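You operate a simulated robot arm through the tools that you are given. There is no shell and no other tool. Be economical: measure what you need, move in short steps, check, and stop when the job is done.

Carry out the task below with a simulated robot arm. There is one attempt and no reset: what you move stays moved.

TASK
Take the green tub and leave it on the blue coaster. Then stack the green tin from the top of the airing bench on top of the red tin.

It is judged by the outcome, as a careful person would: the job done as asked, and still so three seconds after it is handed in. It fails if anything else is knocked over, pushed out of place, dropped, spilled or broken.

THE ROBOT
A 7-joint arm with a two-finger parallel gripper, fixed in place. Base frame: the origin is at the foot of the arm, x ahead of it, y to its left, z up; the work surface is at about z = 0. Lengths are in cm, angles in degrees, forces in N, time in s.
With the tool pointing down near the work surface it reaches from about 24 to 62 cm from the base axis. Its first joint turns from -66.0 to 66.0 degrees. Payload 2.6 kg.
Tool frame: the origin (TCP) lies between the finger pads and is the grasp point; the fingertips stand 3 cm ahead of it; z points along the fingers, y is the line along which they close. The gripper opens to 9.4 cm. The fingers are 2.8 cm wide and 1 cm thick; the gripper's body (5 by 9.6 cm) begins 5.5 cm behind the TCP.
Orientation is that of the tool frame in the base frame, as a unit quaternion [x, y, z, w]. With the fingers straight down and closing along the base's y, the tool's x points along the base's -x, its y along +y and its z along -z.

THE INTERFACE
- The arm moves only by the tool jog_arm. Its argument "series" is text: rows parted by semicolons, each of 7 numbers parted by spaces: the opening, from 0 (shut) to 1 (fully open), then the shift along the tool's x, y, z in cm, then the turn, a rotation vector about the tool's x, y, z in degrees. In form: hand tx ty tz wx wy wz; .... A call has 1 to 10 rows; each row is the pose to reach, as a shift and turn from the pose commanded when the call began, along the tool's axes at that moment. A row lasts 0.2 s, in which the tool goes at most 5 cm and 8.6 degrees; a call with a longer step from one row to the next is refused whole, and so is a gripper value outside its range. A pose out of reach is approached as far as the arm can. The call stops where the force on the tool passes 40 N (or 10 N more than at its start, if that is more) or the arm is blocked; 0.2 s more then pass. The fingers move at their own pace (about 7.2 cm/s each) and stop on an object; they squeeze with about 22 N. The grip force told is the motor's: it shows also when the fingers shut on nothing. Time passes only in rows, and 0.2 s behind the last, so rows that repeat a pose let the fingers close. It gives the time, the measured TCP pose, the force on the tool (base axes), the opening and the grip force at its end, in the units of the frame above (readings bear some noise).
- Cameras (640 x 400 px; columns grow to the right, rows downward): "scene" is fixed at [2.33, 43.42, 56.31]; the picture's right is [-0.84, -0.54, 0.00], its down [-0.31, 0.48, -0.82] and it looks along [0.45, -0.69, -0.57] (base axes); focal length 214 px, centre (320, 200). "wrist" rides on the gripper at [-3.7, 0, -5.8] in the tool frame; the picture's right is [0.00, -1.00, 0.00], its down [0.97, 0.00, -0.24] and it looks along [0.24, 0.00, 0.97] (tool axes); focal length 218 px, centre (320, 200).
- snapshot(camera): a new picture of that camera. No time passes.
- locate(camera, pixels): for up to 12 pixels [column, row] of the newest picture of that camera ("zoom" is the newest enlarged one), the place [x, y, z] in the base frame of the surface seen there, good to about 0.3 cm, but the place of the scene camera against the robot may be out by one fixed shift of up to 1.2 cm in any direction. No time passes.
- inspect(camera, box): a new picture of the part [left, top, right, bottom] of that camera's present view, enlarged. No time passes.
- sign_off(): hands the job in; it is judged then, once.

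Work in short steps. Measure before you move; look again where a grasp or a placing could have gone wrong, and mend it. You have 80 turns and 34 pictures in all, the two below and enlarged ones among them. Open the gripper and draw the arm clear of the work before you hand the job in, unless the task says otherwise; then end with one line.

The tools are called after ">>>" as name(argument=value, ...) on one line, values as JSON. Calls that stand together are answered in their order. jog_arm: Moves the arm, as the interface text tells. Its arguments: {"type":"object","properties":{"series":{"type":"string"}},"required":["series"]} The other tools are called the same way: snapshot (camera) takes a picture; locate (camera, pixels) gives the place of the surface under pixels of a picture; inspect (camera, box) takes an enlarged picture of a part of a camera's view; sign_off () hands the job in.

At the start:

```text
t: 0.0
eef_pos: [36.1, 1.7, 38.99]
tcp_rot: [0.001, 1.0, 0.0, 0.0]
force: [0.2, -1.1, -0.4]
opening: 9.4
finger_force: 0.1
```

scene: 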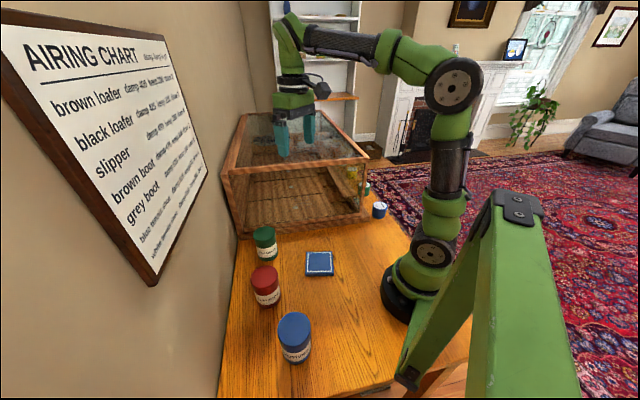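
wrist: 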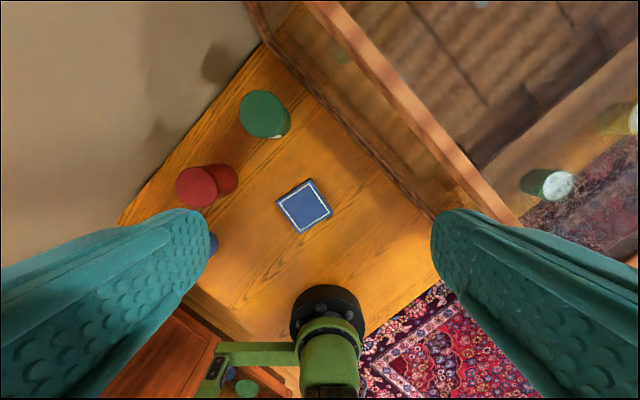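

The pictures show a green tin near (264,240) and something green/white near (370,190) by the glass case. I enlarge these to identify them.

>>> inspect(camera="scene", box=[210, 90, 410, 215])

>>> inspect(camera="scene", box=[210, 210, 410, 380])

>>> inspect(camera="wrist", box=[440, 60, 640, 260])

```text
3.20 times, centred on (310, 152) of scene
```

zoom: 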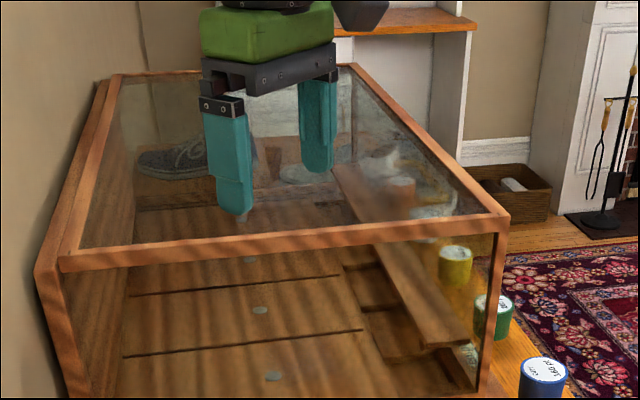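

```text
2.35 times, centred on (310, 295) of scene
```

zoom: 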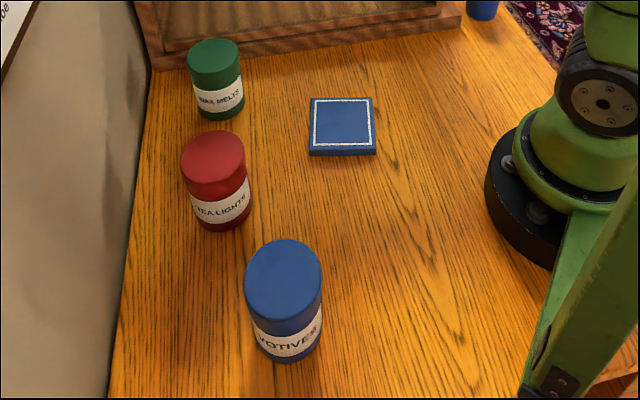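

```text
2.00 times, centred on (540, 160) of wrist
```

zoom: 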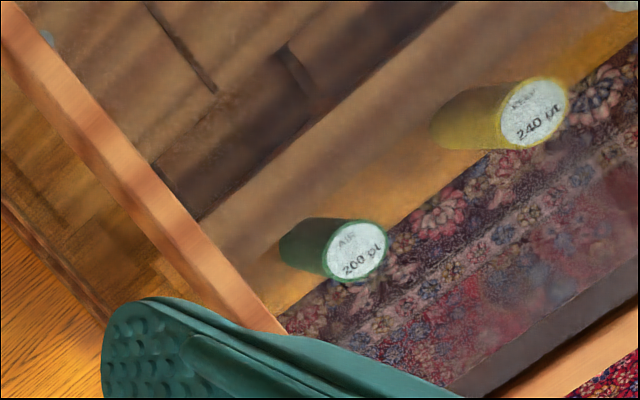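

Tubs with labelled lids stand by the case and the tins on the table. I check the lower left of the wrist view and the chart for other candidates for the "airing bench", and locate key points.

>>> inspect(camera="wrist", box=[90, 270, 330, 400])

>>> locate(camera="wrist", pixels=[[262, 112], [196, 187], [304, 206], [558, 186], [628, 118], [247, 388], [180, 350], [400, 110], [480, 190], [420, 170], [590, 60], [213, 240]])

>>> locate(camera="scene", pixels=[[264, 232], [264, 273], [319, 263], [294, 325], [380, 205], [366, 185], [352, 170], [235, 172], [362, 157], [290, 180], [440, 370], [365, 215]])

```text
2.67 times, centred on (210, 335) of wrist
```

zoom: 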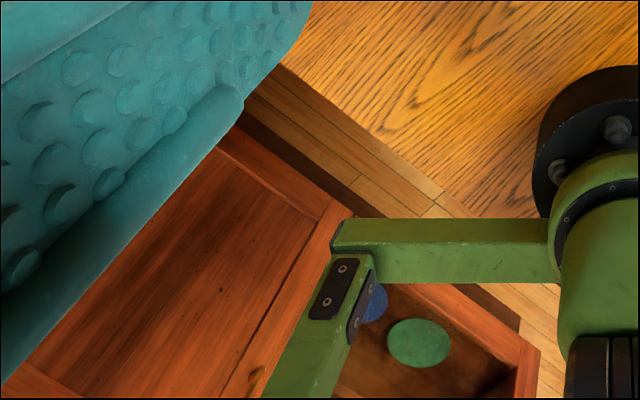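

```text
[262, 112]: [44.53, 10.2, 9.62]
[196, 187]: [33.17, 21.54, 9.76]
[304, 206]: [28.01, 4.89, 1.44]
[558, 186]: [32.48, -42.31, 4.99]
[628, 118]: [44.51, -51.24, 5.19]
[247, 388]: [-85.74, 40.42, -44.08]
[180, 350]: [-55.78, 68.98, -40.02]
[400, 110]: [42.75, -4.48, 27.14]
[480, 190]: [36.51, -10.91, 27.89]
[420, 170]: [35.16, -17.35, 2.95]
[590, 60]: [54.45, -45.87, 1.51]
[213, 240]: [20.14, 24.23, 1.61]
```

```text
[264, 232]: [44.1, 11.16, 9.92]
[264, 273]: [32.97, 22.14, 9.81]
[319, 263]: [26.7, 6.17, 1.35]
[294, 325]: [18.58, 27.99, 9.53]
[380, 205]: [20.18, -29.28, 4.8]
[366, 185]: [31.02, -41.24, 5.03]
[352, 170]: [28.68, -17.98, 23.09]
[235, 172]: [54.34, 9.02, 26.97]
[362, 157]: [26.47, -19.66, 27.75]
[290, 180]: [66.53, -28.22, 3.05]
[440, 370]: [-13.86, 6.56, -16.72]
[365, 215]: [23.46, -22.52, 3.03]
```

The green tub stands at about (32.5,-42.3), top at z 5, about 11 cm outside the glass case, whose top is at z 28. The scene camera reads about (-1.2,+1.1) off against the wrist camera. I go over the case at the present height, turning with the base.

>>> jog_arm(series="1 0.31 -4.27 0 0 0 5.4; 1 0.62 -8.54 0 0 0 10.8; 1 0.93 -12.81 0 0 0 16.2; 1 1.24 -17.08 0 0 0 21.6; 1 1.55 -21.35 0 0 0 27; 1 1.86 -25.62 0 0 0 32.4; 1 2.17 -29.89 0 0 0 37.8; 1 2.48 -34.16 0 0 0 43.2; 1 2.79 -38.43 0 0 0 48.6; 1 3.1 -42.7 0 0 0 54")

>>> snapshot(camera="wrist")

>>> snapshot(camera="scene")

```text
t: 2.2
eef_pos: [32.31, -39.33, 37.29]
tcp_rot: [0.454, 0.891, 0.0, 0.001]
force: [-0.5, -0.7, -0.5]
opening: 9.41
finger_force: 0.1
out of reach, approached as far as the arm can: row 10
```

```text
27 pictures are left
```

wrist: 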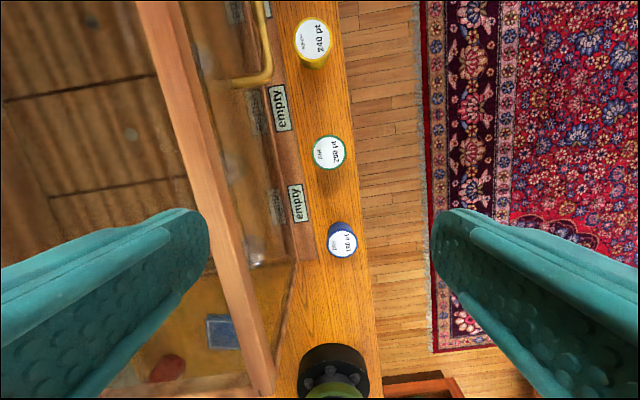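

```text
26 pictures are left
```

scene: 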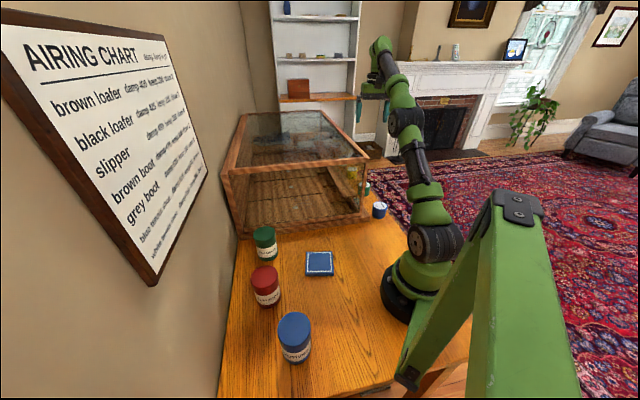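

Now the tubs are seen clear of the case: green at (329,153), blue at (342,241), yellow at (312,40). I measure them, the case side and the brass rail.

>>> locate(camera="wrist", pixels=[[329, 153], [313, 153], [345, 153], [329, 138], [329, 168], [314, 170], [268, 60], [290, 160], [258, 360], [150, 30], [345, 200], [298, 203]])

>>> inspect(camera="wrist", box=[240, 60, 420, 270])

```text
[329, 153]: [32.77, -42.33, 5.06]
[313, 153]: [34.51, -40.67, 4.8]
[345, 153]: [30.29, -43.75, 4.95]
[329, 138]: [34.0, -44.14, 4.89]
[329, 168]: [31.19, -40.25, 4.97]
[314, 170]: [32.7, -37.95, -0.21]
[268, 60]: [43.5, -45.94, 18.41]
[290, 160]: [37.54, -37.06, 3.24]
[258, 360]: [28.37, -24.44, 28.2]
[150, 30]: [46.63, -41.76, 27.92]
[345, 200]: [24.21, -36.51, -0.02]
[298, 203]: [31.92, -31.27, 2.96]
```

```text
1.90 times, centred on (330, 165) of wrist
```

zoom: 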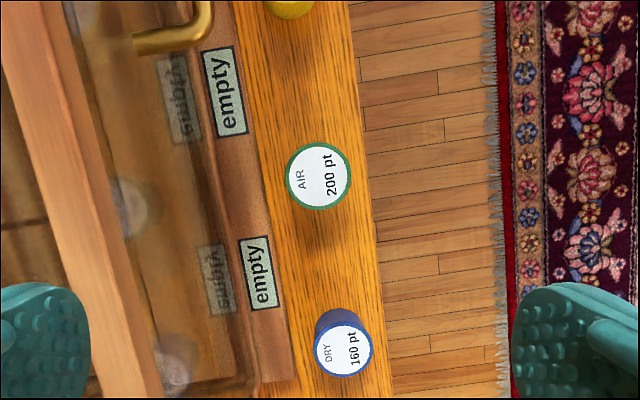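

The tub is centred near (32.5,-42.2), radius about 2.4, with a low ledge (z 3) of the case close beside it. I centre above it, drop to z 30 and turn so the fingers close along the case side, away from the ledge.

>>> jog_arm(series="1 -0.2 -0.4 3 0 0 8.1; 1 -0.4 -0.8 6 0 0 16.2; 1 -0.677 -1.11 9 0 0 24.3; 1 -0.677 -1.11 9 0 0 32.4; 1 -0.677 -1.11 9 0 0 40.5; 1 -0.677 -1.11 9 0 0 48.6; 1 -0.677 -1.11 9 0 0 56.7; 1 -0.677 -1.11 9 0 0 64.8; 1 -0.677 -1.11 9 0 0 72.9; 1 -0.677 -1.11 9 0 0 81")

>>> snapshot(camera="wrist")

```text
t: 4.4
eef_pos: [31.89, -40.11, 28.28]
tcp_rot: [0.924, 0.382, 0.0, -0.001]
force: [-0.5, -0.1, 0.4]
opening: 9.4
finger_force: 0.1
```

```text
24 pictures are left
```

wrist: 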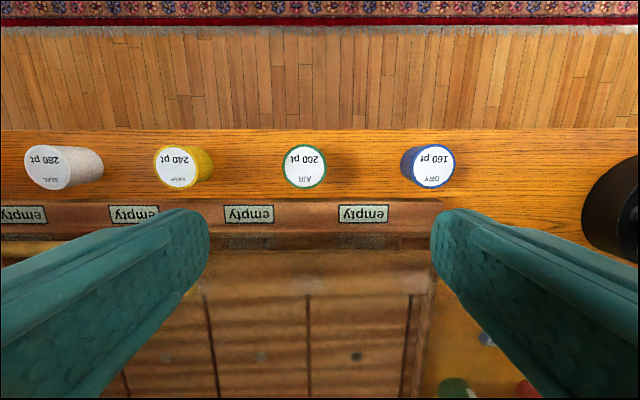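

The commanded pose was taken from the reached one: TCP is at (31.9,-40.1,28.3). I measure the tub again from here, and the ledge's edge.

>>> locate(camera="wrist", pixels=[[304, 166], [284, 166], [326, 166], [304, 145], [304, 187], [304, 204], [250, 230], [232, 166], [185, 165], [440, 205]])

```text
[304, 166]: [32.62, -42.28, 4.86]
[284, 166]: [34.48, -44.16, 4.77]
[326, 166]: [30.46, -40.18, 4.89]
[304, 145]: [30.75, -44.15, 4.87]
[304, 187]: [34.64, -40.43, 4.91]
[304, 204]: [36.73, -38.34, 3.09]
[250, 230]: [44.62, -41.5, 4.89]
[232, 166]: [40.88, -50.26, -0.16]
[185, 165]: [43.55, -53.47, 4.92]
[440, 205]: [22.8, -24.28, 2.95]
```

Tub centre (32.6,-42.25), about 5.5 across; the ledge begins 5.7 cm off. I shift over it and go down to TCP z 3.6.

>>> jog_arm(series="1 -0.5 1.0 2; 1 -1.01 2.015 5")

>>> jog_arm(series="1 -0.5 1.0 2 0 0 0; 1 -1.01 2.015 5 0 0 0; 1 -1.01 2.015 9.5 0 0 0; 1 -1.01 2.015 14 0 0 0; 1 -1.01 2.015 18 0 0 0; 1 -1.01 2.015 21 0 0 0; 1 -1.01 2.015 23 0 0 0; 1 -1.01 2.015 24.7 0 0 0; 1 -1.01 2.015 24.7 0 0 0")

```text
refused: a row must be a list of 7 entries
```

```text
t: 5.3
eef_pos: [32.35, -42.64, 17.36]
tcp_rot: [0.925, 0.379, 0.004, 0.01]
force: [-2.0, -2.4, 0.3]
opening: 9.39
finger_force: 0.0
stopped in row 4: the force on the tool passed its limit (the readings are from after the stop); the commanded pose is now the measured one
```

It touched something at z 17.4. I look before doing anything else.

>>> inspect(camera="scene", box=[310, 20, 470, 220])

>>> snapshot(camera="wrist")

```text
2.00 times, centred on (390, 120) of scene
```

zoom: 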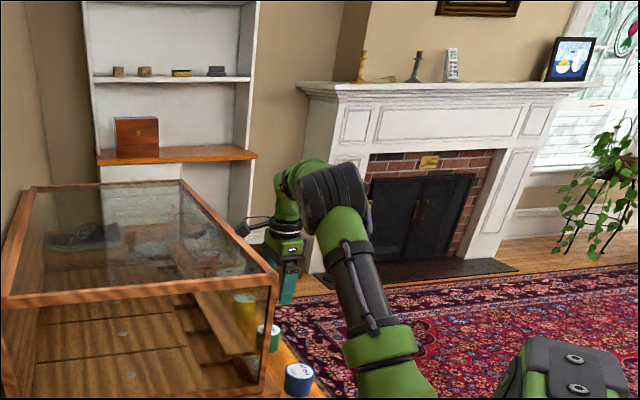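

```text
22 pictures are left
```

wrist: 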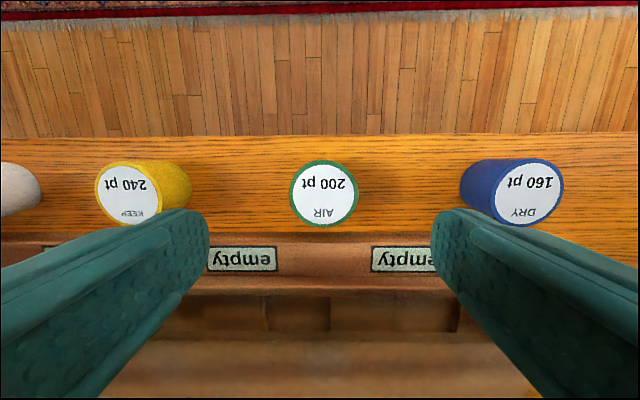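

The dark part on the wrist's +x side sits over the case's top frame; that is what touched. I back straight up first, mending the 1.2° tilt, then will turn that side away from the case.

>>> jog_arm(series="1 -0.2 0 -4 0.5 0 0; 1 -0.2 0 -8 1.0 0 0; 1 -0.2 0 -12.6 1.23 0 -0.3; 1 -0.2 0 -12.6 1.23 0 -0.3")

>>> snapshot(camera="scene")

```text
t: 6.3
eef_pos: [32.21, -42.5, 30.1]
tcp_rot: [0.924, 0.381, 0.001, 0.0]
force: [0.1, 0.0, 0.3]
opening: 9.38
finger_force: 0.1
```

```text
21 pictures are left
```

scene: 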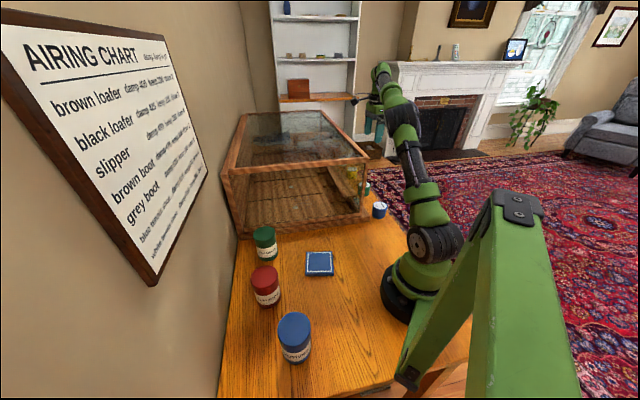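

The case has not moved. I turn back 65° so the protruding side faces the robot, and set the opening to 7.2 cm.

>>> jog_arm(series="0.77 0.45 0.1 0 0 0 -8.2; 0.77 0.45 0.1 0 0 0 -16.4; 0.77 0.45 0.1 0 0 0 -24.6; 0.77 0.45 0.1 0 0 0 -32.8; 0.77 0.45 0.1 0 0 0 -41; 0.77 0.45 0.1 0 0 0 -49.2; 0.77 0.45 0.1 0 0 0 -57.4; 0.77 0.45 0.1 0 0 0 -65; 0.77 0.45 0.1 0 0 0 -65")

>>> snapshot(camera="wrist")

```text
t: 8.3
eef_pos: [32.49, -42.28, 29.99]
tcp_rot: [0.573, 0.819, 0.0, 0.0]
force: [-0.6, -0.1, 0.6]
opening: 7.24
finger_force: 0.1
```

```text
20 pictures are left
```

wrist: 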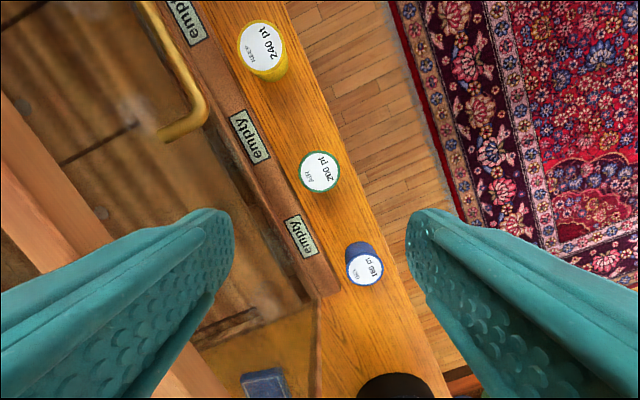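

Well turned. I re-measure the tub at (320,172), the ledge's edge and the handle from here.

>>> locate(camera="wrist", pixels=[[320, 172], [299, 172], [341, 172], [320, 152], [320, 192], [283, 185], [276, 185], [204, 105], [165, 132], [60, 240], [130, 190]])

```text
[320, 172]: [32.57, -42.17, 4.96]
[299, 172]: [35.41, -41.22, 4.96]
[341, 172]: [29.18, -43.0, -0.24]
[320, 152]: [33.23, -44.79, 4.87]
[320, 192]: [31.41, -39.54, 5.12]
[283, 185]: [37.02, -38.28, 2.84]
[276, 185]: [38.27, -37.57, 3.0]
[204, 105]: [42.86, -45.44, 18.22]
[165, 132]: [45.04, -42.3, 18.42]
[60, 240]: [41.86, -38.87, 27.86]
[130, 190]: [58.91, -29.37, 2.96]
```

Tub centre (32.55,-42.2), almost under the TCP; ledge 5.9 cm off and handle 10.8 cm off. I descend.

>>> jog_arm(series="0.77 0 0 4.5 0 0 0; 0.77 0 0 9 0 0 0; 0.77 0 0 13 0 0 0; 0.77 0 0 17 0 0 0; 0.77 0 0 20 0 0 0; 0.77 0 0 22 0 0 0; 0.77 0 0 24 0 0 0; 0.77 0 0 25.3 0 0 0; 0.77 0 0 26.3 0 0 0")

```text
t: 10.3
eef_pos: [32.57, -42.23, 3.67]
tcp_rot: [0.575, 0.818, 0.0, 0.0]
force: [0.6, 0.2, -0.2]
opening: 7.23
finger_force: 0.1
```

Down at z 3.67 with no contact; I close the fingers.

>>> jog_arm(series="0.5 0 0 0 0 0 0; 0.3 0 0 0 0 0 0; 0.3 0 0 0 0 0 0; 0.3 0 0 0 0 0 0")

```text
t: 11.3
eef_pos: [32.42, -42.15, 3.54]
tcp_rot: [0.575, 0.818, 0.0, 0.0]
force: [0.8, 0.9, -0.3]
opening: 5.96
finger_force: 22.0
```

The grip holds at 5.96 cm, 22 N. I lift straight up.

>>> jog_arm(series="0.3 0 0 -1 0 0 0; 0.3 0 0 -3 0 0 0; 0.3 0 0 -6 0 0 0; 0.3 0 0 -10 0 0 0; 0.3 0 0 -14 0 0 0; 0.3 0 0 -18 0 0 0; 0.3 0 0 -22 0 0 0; 0.3 0 0 -26 0 0 0; 0.3 0 0 -29 0 0 0; 0.3 0 0 -31.5 0 0 0")

>>> snapshot(camera="wrist")

```text
t: 13.6
eef_pos: [31.94, -41.85, 34.76]
tcp_rot: [0.575, 0.818, 0.0, 0.0]
force: [-0.3, -0.2, -2.2]
opening: 5.99
finger_force: 21.9
out of reach, approached as far as the arm can: row 10
```

```text
19 pictures are left
```

wrist: 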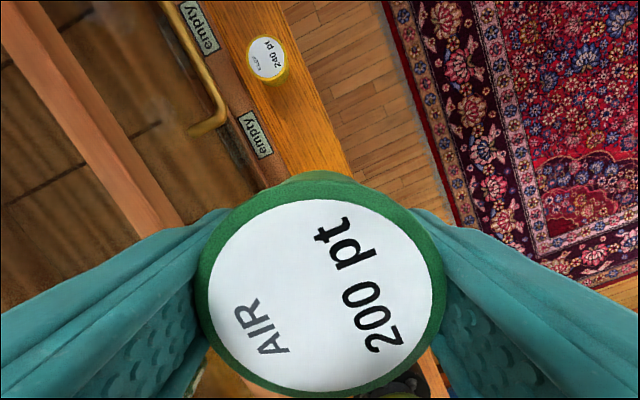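

The tub is held well. I carry it over the case toward the coaster, rising a little and turning the hand back.

>>> jog_arm(series="0.3 4.54 1.23 -0.7 0 0 -7; 0.3 9.08 2.46 -1.4 0 0 -14; 0.3 13.62 3.7 -2.1 0 0 -21; 0.3 18.16 4.93 -2.8 0 0 -28; 0.3 22.7 6.16 -3.5 0 0 -35; 0.3 27.23 7.39 -4 0 0 -42; 0.3 31.77 8.62 -4 0 0 -49; 0.3 36.31 9.86 -4 0 0 -56; 0.3 40.85 11.09 -4 0 0 -63; 0.3 45.39 12.32 -4 0 0 -70")

>>> snapshot(camera="wrist")

>>> snapshot(camera="scene")

```text
t: 15.8
eef_pos: [28.08, 5.26, 38.7]
tcp_rot: [0.0, 1.0, 0.0, 0.001]
force: [0.0, 0.6, -1.5]
opening: 5.98
finger_force: 21.9
```

```text
18 pictures are left
```

wrist: 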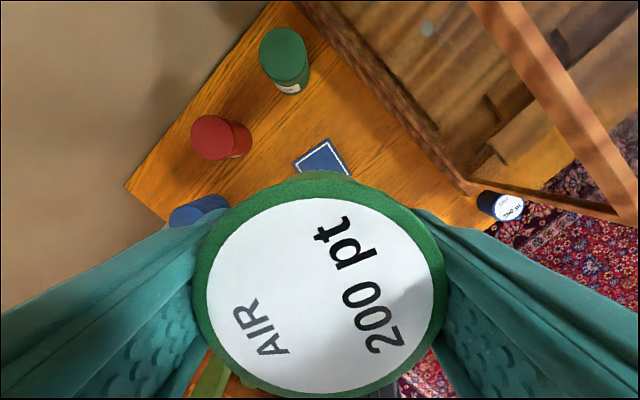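

```text
17 pictures are left
```

scene: 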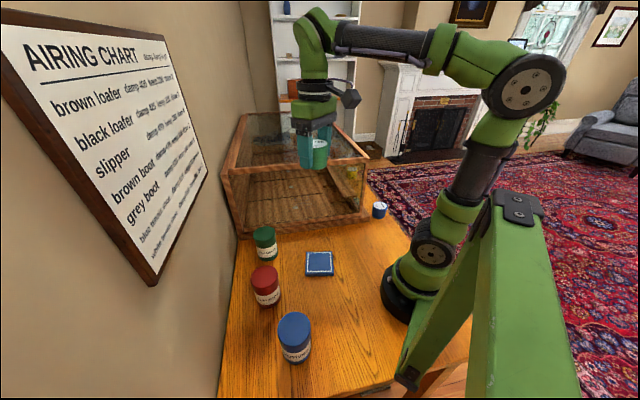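

I locate the coaster's opposite left/right corners in the wrist view (midpoint = centre), and check with the scene view plus its known shift.

>>> locate(camera="wrist", pixels=[[295, 163], [326, 140], [351, 174]])

>>> locate(camera="scene", pixels=[[308, 253], [332, 253], [333, 274], [307, 275], [320, 264], [380, 203], [364, 190]])

```text
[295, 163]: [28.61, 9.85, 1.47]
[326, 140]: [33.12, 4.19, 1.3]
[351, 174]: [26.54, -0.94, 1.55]
```

```text
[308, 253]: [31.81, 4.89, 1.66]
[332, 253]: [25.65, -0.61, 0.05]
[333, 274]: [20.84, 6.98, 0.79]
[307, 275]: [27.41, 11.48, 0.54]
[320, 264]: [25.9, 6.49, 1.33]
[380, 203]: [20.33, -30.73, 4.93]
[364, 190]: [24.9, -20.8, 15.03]
```

Coaster centre is about (27.7,4.6), top z 1.4. I lower the tub over it, to TCP z 6 first.

>>> jog_arm(series="0.3 0.2 -0.3 4 0 0 0; 0.3 0.38 -0.66 8 0 0 0; 0.3 0.38 -0.66 12 0 0 0; 0.3 0.38 -0.66 16 0 0 0; 0.3 0.38 -0.66 20 0 0 0; 0.3 0.38 -0.66 24 0 0 0; 0.3 0.38 -0.66 27.5 0 0 0; 0.3 0.38 -0.66 30 0 0 0; 0.3 0.38 -0.66 32 0 0 0; 0.3 0.38 -0.66 32.7 0 0 0")

>>> inspect(camera="scene", box=[240, 190, 420, 310])

```text
t: 17.9
eef_pos: [27.97, 4.57, 6.11]
tcp_rot: [0.002, 1.0, 0.001, 0.001]
force: [0.9, -0.1, -1.2]
opening: 5.98
finger_force: 21.8
```

```text
3.33 times, centred on (330, 250) of scene
```

zoom: 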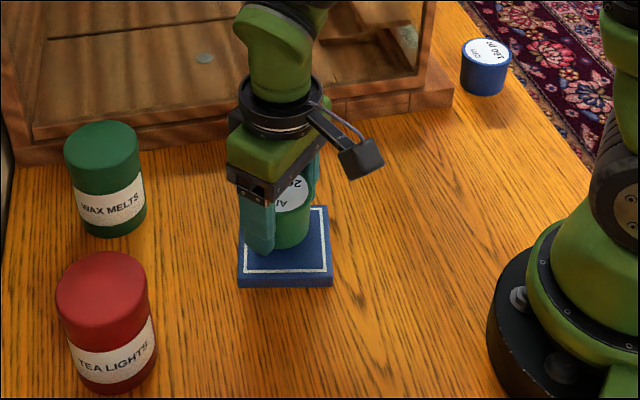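

The tub hangs just above the middle of the coaster. I lower in small steps until contact.

>>> jog_arm(series="0.3 0.2 0 0.3 0 0 0; 0.3 0.2 0 0.6 0 0 0; 0.3 0.2 0 0.9 0 0 0; 0.3 0.2 0 1.1 0 0 0; 0.3 0.2 0 1.1 0 0 0")

```text
t: 19.1
eef_pos: [27.88, 4.53, 4.88]
tcp_rot: [0.002, 1.0, 0.001, 0.002]
force: [1.4, -2.1, 15.0]
opening: 5.95
finger_force: 22.2
```

Contact at 15 N: it stands on the coaster. I ease up a hair, open and draw straight up.

>>> jog_arm(series="0.3 0 0 -0.1 0 0 0; 0.85 0 0 -0.1 0 0 0; 0.85 0 0 -0.1 0 0 0; 0.85 0 0 -0.1 0 0 0; 0.85 0 0 -2 0 0 0; 0.85 0 0 -5 0 0 0; 0.85 0 0 -9 0 0 0; 0.85 0 0 -13 0 0 0; 0.85 0 0 -17 0 0 0; 0.85 0 0 -21 0 0 0")

>>> snapshot(camera="wrist")

```text
t: 21.4
eef_pos: [27.74, 4.53, 26.33]
tcp_rot: [0.001, 1.0, 0.001, 0.0]
force: [0.6, -0.6, 0.6]
opening: 7.99
finger_force: 0.1
```

```text
15 pictures are left
```

wrist: 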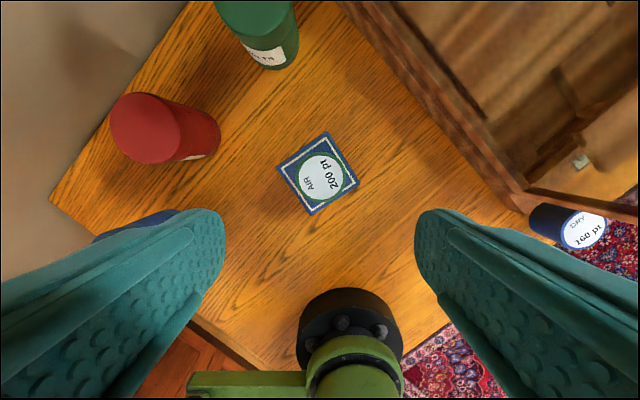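

The tub sits centred on the coaster. Next I go above the green tin (about (44.5,10)) and look.

>>> jog_arm(series="1 -4 1.3 0 0 0 0; 1 -8 2.6 0 0 0 0; 1 -12 3.9 0 0 0 0; 1 -16.5 5.3 0 0 0 0; 1 -16.5 5.3 0 0 0 0")

>>> snapshot(camera="wrist")

```text
t: 22.6
eef_pos: [44.01, 9.73, 26.51]
tcp_rot: [0.001, 1.0, -0.001, 0.0]
force: [0.2, -0.3, 1.0]
opening: 9.39
finger_force: 0.0
```

```text
14 pictures are left
```

wrist: 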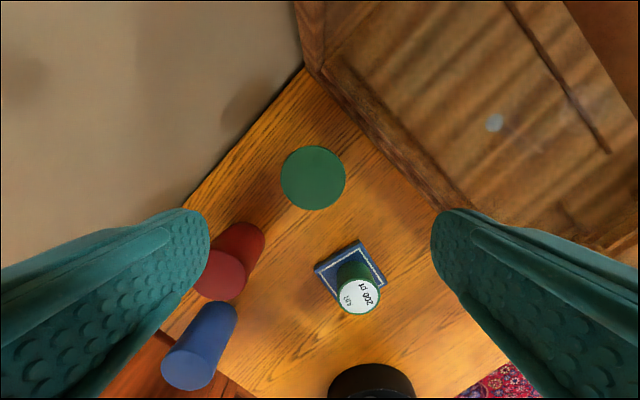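

>>> locate(camera="wrist", pixels=[[313, 178], [283, 178], [343, 178], [313, 148], [313, 207], [222, 272], [198, 275], [243, 275], [225, 138], [258, 100], [370, 140], [340, 100]])

>>> inspect(camera="wrist", box=[150, 60, 430, 320])

```text
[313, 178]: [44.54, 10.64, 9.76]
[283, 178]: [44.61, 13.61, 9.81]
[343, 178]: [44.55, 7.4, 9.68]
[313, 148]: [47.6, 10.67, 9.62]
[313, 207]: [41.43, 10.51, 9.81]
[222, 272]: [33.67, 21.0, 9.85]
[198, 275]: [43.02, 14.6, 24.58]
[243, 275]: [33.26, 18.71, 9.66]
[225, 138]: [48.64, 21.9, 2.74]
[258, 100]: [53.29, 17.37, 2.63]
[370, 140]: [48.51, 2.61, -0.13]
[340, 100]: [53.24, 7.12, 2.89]
```

```text
1.54 times, centred on (290, 190) of wrist
```

zoom: 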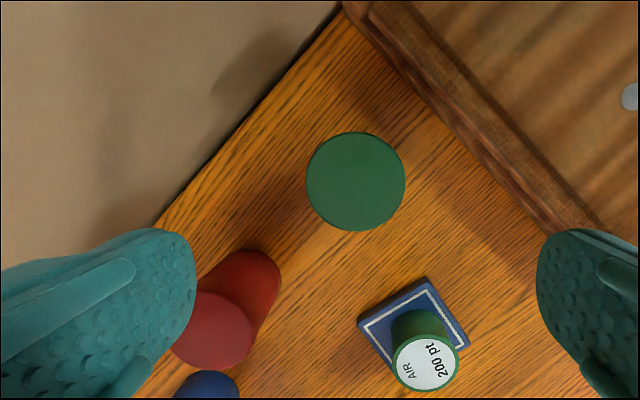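

Green tin: centre (44.55,10.6), 6.3 across, top z 9.75; wall and case are over 8 cm off. I descend around it to TCP z 5.8.

>>> jog_arm(series="1 -0.54 0.85 4 0 0 0; 1 -0.54 0.85 8 0 0 0; 1 -0.54 0.85 11 0 0 0; 1 -0.54 0.85 14 0 0 0; 1 -0.54 0.85 17 0 0 0; 1 -0.54 0.85 19.5 0 0 0; 1 -0.54 0.85 20.7 0 0 0; 1 -0.54 0.85 20.7 0 0 0")

```text
t: 24.4
eef_pos: [44.7, 10.34, 5.32]
tcp_rot: [0.002, 1.0, 0.0, 0.0]
force: [0.2, 0.1, 0.5]
opening: 9.41
finger_force: 0.1
```

No contact on the way; I close.

>>> jog_arm(series="0.75 0 0 0 0 0 0; 0.6 0 0 0 0 0 0; 0.4 0 0 0 0 0 0; 0.4 0 0 0 0 0 0; 0.4 0 0 0 0 0 0")

```text
t: 25.6
eef_pos: [44.64, 10.34, 5.45]
tcp_rot: [0.001, 1.0, 0.0, 0.001]
force: [0.2, 0.0, 0.6]
opening: 6.83
finger_force: 22.2
```

Gripped at 6.83 cm. I lift to about z 27, straight up.

>>> jog_arm(series="0.4 0 0 -1 0 0 0; 0.4 0 0 -3 0 0 0; 0.4 0 0 -6 0 0 0; 0.4 0 0 -10 0 0 0; 0.4 0 0 -14 0 0 0; 0.4 0 0 -18 0 0 0; 0.4 0 0 -22 0 0 0; 0.4 0 0 -22 0 0 0")

>>> snapshot(camera="wrist")

```text
t: 27.4
eef_pos: [44.9, 10.37, 27.65]
tcp_rot: [0.002, 1.0, 0.0, 0.001]
force: [-0.1, -0.5, -2.1]
opening: 6.78
finger_force: 22.4
```

```text
12 pictures are left
```

wrist: 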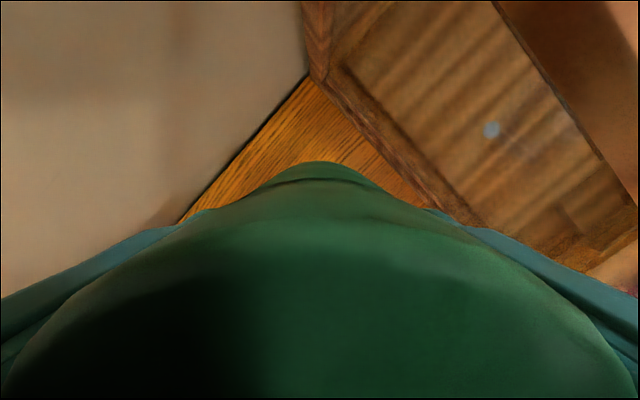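

The tin is held. The wrist view is filled by it, so I measure the red tin's top in an enlarged scene picture, with the tub on the coaster as the reference for the shift.

>>> inspect(camera="scene", box=[230, 230, 350, 320])

```text
4.44 times, centred on (290, 275) of scene
```

zoom: 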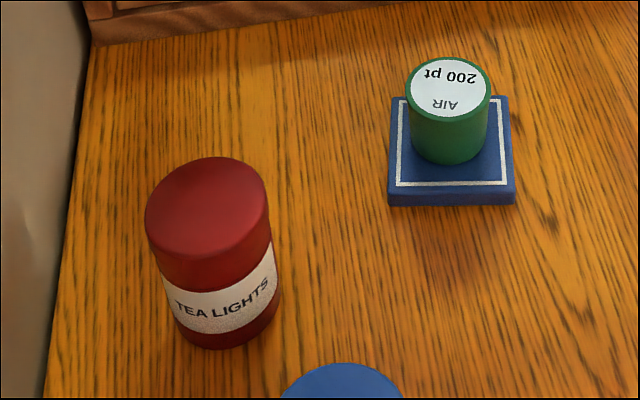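

>>> locate(camera="zoom", pixels=[[207, 205], [151, 212], [263, 198], [210, 161], [205, 249], [448, 88], [409, 89], [487, 87], [448, 60], [448, 116]])

```text
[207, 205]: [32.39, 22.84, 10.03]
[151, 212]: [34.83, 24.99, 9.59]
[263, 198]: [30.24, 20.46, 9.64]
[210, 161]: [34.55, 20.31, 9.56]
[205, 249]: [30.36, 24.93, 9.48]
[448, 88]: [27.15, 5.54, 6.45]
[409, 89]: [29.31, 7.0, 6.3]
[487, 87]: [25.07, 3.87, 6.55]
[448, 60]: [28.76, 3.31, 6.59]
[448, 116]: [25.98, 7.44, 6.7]
```

Scene gives red at (32.5,22.7) unshifted; corrected about (33.2,21.6). To be sure, I move so the red tin shows ahead of the held tin in the wrist view.

>>> jog_arm(series="0.4 4 2.2 -1 0 0 0; 0.4 8 4.4 -2 0 0 0; 0.4 12 6.6 -2.4 0 0 0; 0.4 16 8.8 -2.4 0 0 0; 0.4 20.4 11.2 -2.4 0 0 0; 0.4 20.4 11.2 -2.4 0 0 0; 0.4 20.4 11.2 -2.4 0 0 0")

>>> snapshot(camera="wrist")

```text
refused: row 5 steps farther than a row can; nothing moved
```

```text
10 pictures are left
```

wrist: 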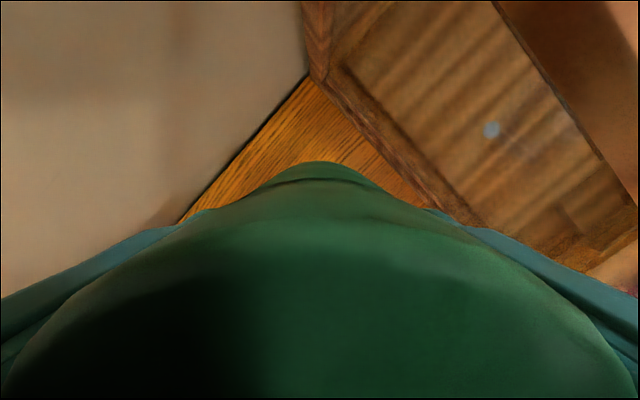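

The step was a bit long; I split it finer.

>>> jog_arm(series="0.4 3.4 1.87 -0.8 0 0 0; 0.4 6.8 3.73 -1.6 0 0 0; 0.4 10.2 5.6 -2.4 0 0 0; 0.4 13.6 7.47 -2.4 0 0 0; 0.4 17 9.33 -2.4 0 0 0; 0.4 20.4 11.2 -2.4 0 0 0; 0.4 20.4 11.2 -2.4 0 0 0")

>>> snapshot(camera="wrist")

```text
t: 28.9
eef_pos: [24.45, 21.87, 29.67]
tcp_rot: [0.003, 1.0, 0.0, 0.001]
force: [0.3, 0.1, -2.3]
opening: 6.79
finger_force: 22.2
```

```text
9 pictures are left
```

wrist: 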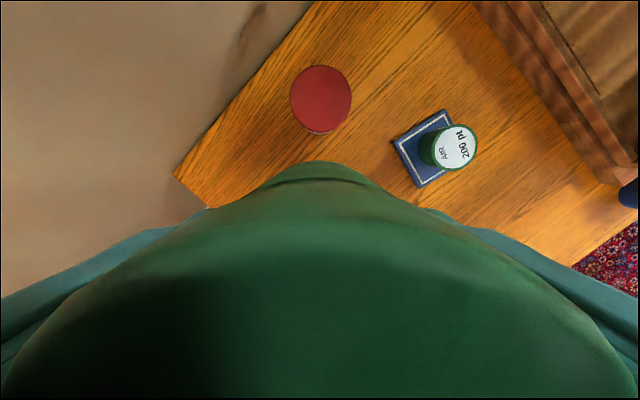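

>>> locate(camera="wrist", pixels=[[321, 99], [293, 99], [349, 99], [321, 70], [321, 127], [456, 148], [436, 148], [475, 148], [456, 130], [456, 166], [320, 172]])

```text
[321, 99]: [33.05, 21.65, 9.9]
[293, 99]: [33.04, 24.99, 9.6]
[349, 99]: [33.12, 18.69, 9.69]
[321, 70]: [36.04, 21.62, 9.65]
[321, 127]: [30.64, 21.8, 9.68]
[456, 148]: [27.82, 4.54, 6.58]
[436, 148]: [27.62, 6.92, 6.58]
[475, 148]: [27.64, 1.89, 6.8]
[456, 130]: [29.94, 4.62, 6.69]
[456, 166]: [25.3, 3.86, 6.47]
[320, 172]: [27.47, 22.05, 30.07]
```

Red tin's top centre is (33.2,21.7), z 9.75. I bring the green tin above it, to 1.3 cm clear.

>>> jog_arm(series="0.4 -3 -0.1 0 0 0 0; 0.4 -6 -0.12 0 0 0 0; 0.4 -8.8 -0.12 0 0 0 0; 0.4 -8.8 -0.12 4 0 0 0; 0.4 -8.8 -0.12 8 0 0 0; 0.4 -8.8 -0.12 11 0 0 0; 0.4 -8.8 -0.12 13 0 0 0; 0.4 -8.8 -0.12 13 0 0 0")

>>> inspect(camera="scene", box=[210, 200, 340, 320])

```text
t: 30.8
eef_pos: [33.27, 21.66, 16.59]
tcp_rot: [0.002, 1.0, 0.0, 0.0]
force: [-0.9, 0.2, -1.8]
opening: 6.79
finger_force: 22.2
```

```text
3.33 times, centred on (275, 260) of scene
```

zoom: 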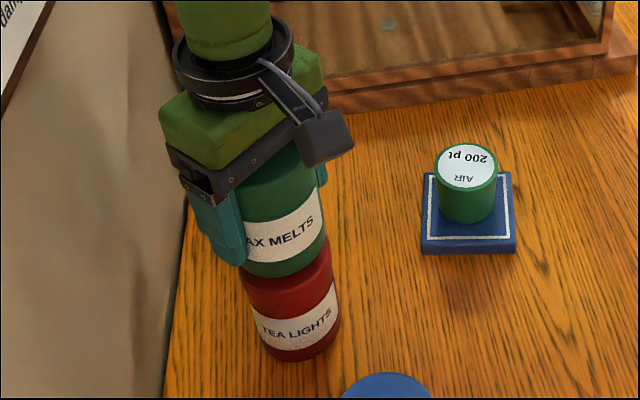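

Aligned well. I lower in small steps till contact.

>>> jog_arm(series="0.4 0 0 0.4 0 0 0; 0.4 0 0 0.8 0 0 0; 0.4 0 0 1.0 0 0 0; 0.4 0 0 1.2 0 0 0; 0.4 0 0 1.2 0 0 0")

```text
t: 31.9
eef_pos: [33.42, 21.65, 15.5]
tcp_rot: [0.002, 1.0, 0.0, -0.001]
force: [-0.3, -0.6, -1.6]
opening: 6.79
finger_force: 22.5
```

Not in contact yet; I go on by tenths.

>>> jog_arm(series="0.4 0 0 0.1 0 0 0; 0.4 0 0 0.2 0 0 0; 0.4 0 0 0.2 0 0 0")

```text
t: 32.8
eef_pos: [33.34, 21.63, 15.28]
tcp_rot: [0.002, 1.0, 0.0, 0.0]
force: [0.4, 0.7, -2.1]
opening: 6.83
finger_force: 21.7
```

>>> jog_arm(series="0.4 0 0 0.1 0 0 0; 0.4 0 0 0.2 0 0 0; 0.4 0 0 0.2 0 0 0")

```text
t: 33.5
eef_pos: [33.35, 21.62, 15.13]
tcp_rot: [0.002, 1.0, 0.001, 0.002]
force: [-2.2, -0.1, 11.8]
opening: 6.8
finger_force: 22.0
```

Contact, 12 N. I ease, open, and check before rising.

>>> jog_arm(series="0.4 0 0 -0.07 0 0 0; 0.75 0 0 -0.07 0 0 0; 0.85 0 0 -0.07 0 0 0; 1 0 0 -0.07 0 0 0; 1 0 0 -0.07 0 0 0; 1 0 0 -0.07 0 0 0")

>>> inspect(camera="scene", box=[210, 200, 340, 320])

```text
t: 35.0
eef_pos: [33.24, 21.7, 15.23]
tcp_rot: [0.002, 1.0, 0.0, 0.001]
force: [-0.2, 0.1, 0.0]
opening: 9.38
finger_force: 0.1
```

```text
3.33 times, centred on (275, 260) of scene
```

zoom: 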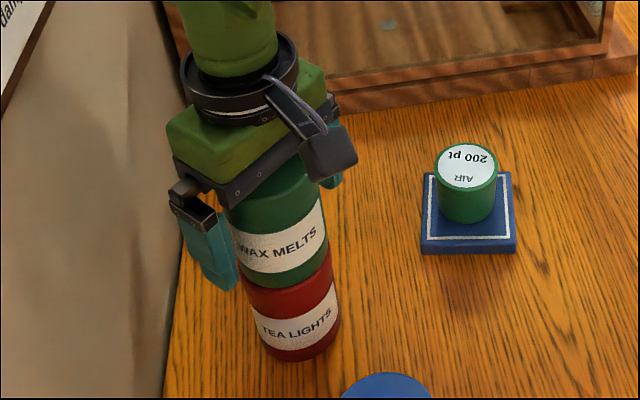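

The stack stands straight and free of the fingers. I rise straight up and then draw back over the clear table.

>>> jog_arm(series="1 0 0 -1.5 0 0 0; 1 0 0 -4 0 0 0; 1 0 0 -7.5 0 0 0; 1 0 0 -11.5 0 0 0; 1 0 0 -15.5 0 0 0; 1 0 0 -19.5 0 0 0; 1 0 -4 -21 0 0 0; 1 0 -8 -21 0 0 0; 1 0 -12 -21 0 0 0; 1 0 -16 -21 0 0 0")

>>> snapshot(camera="scene")

>>> snapshot(camera="wrist")

```text
t: 37.1
eef_pos: [33.33, 5.6, 36.19]
tcp_rot: [0.0, 1.0, 0.001, 0.001]
force: [-0.2, 0.4, 0.0]
opening: 9.4
finger_force: 0.1
```

```text
6 pictures are left
```

scene: 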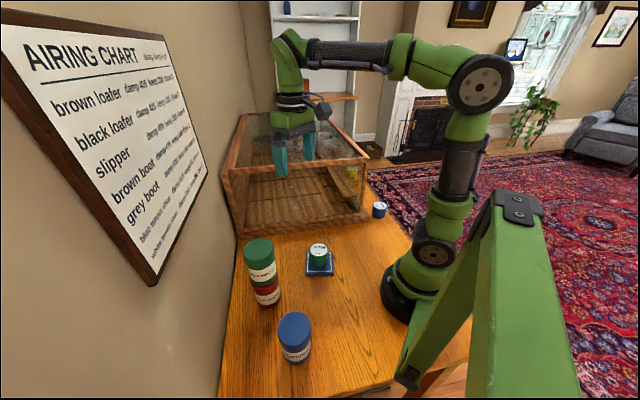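

```text
5 pictures are left
```

wrist: 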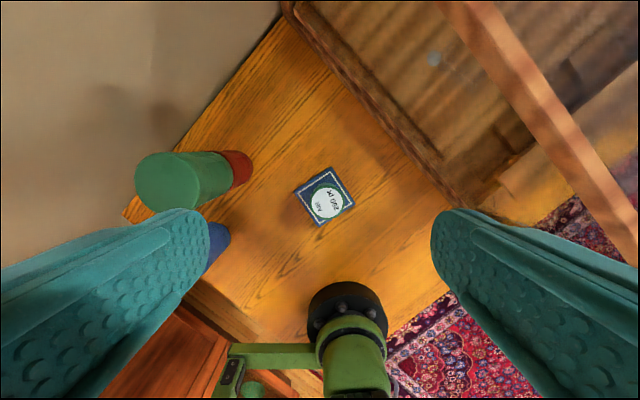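

The tub is on the coaster, the green tin stands on the red one, all else is in place and the arm is clear.

>>> sign_off()

```text
The job is handed in.
```

The green tub is on the blue coaster and the green tin is stacked on the red tin. On the first try at the tub, the wrist touched the glass case's top frame. I backed off and saw no sign that the case had moved.
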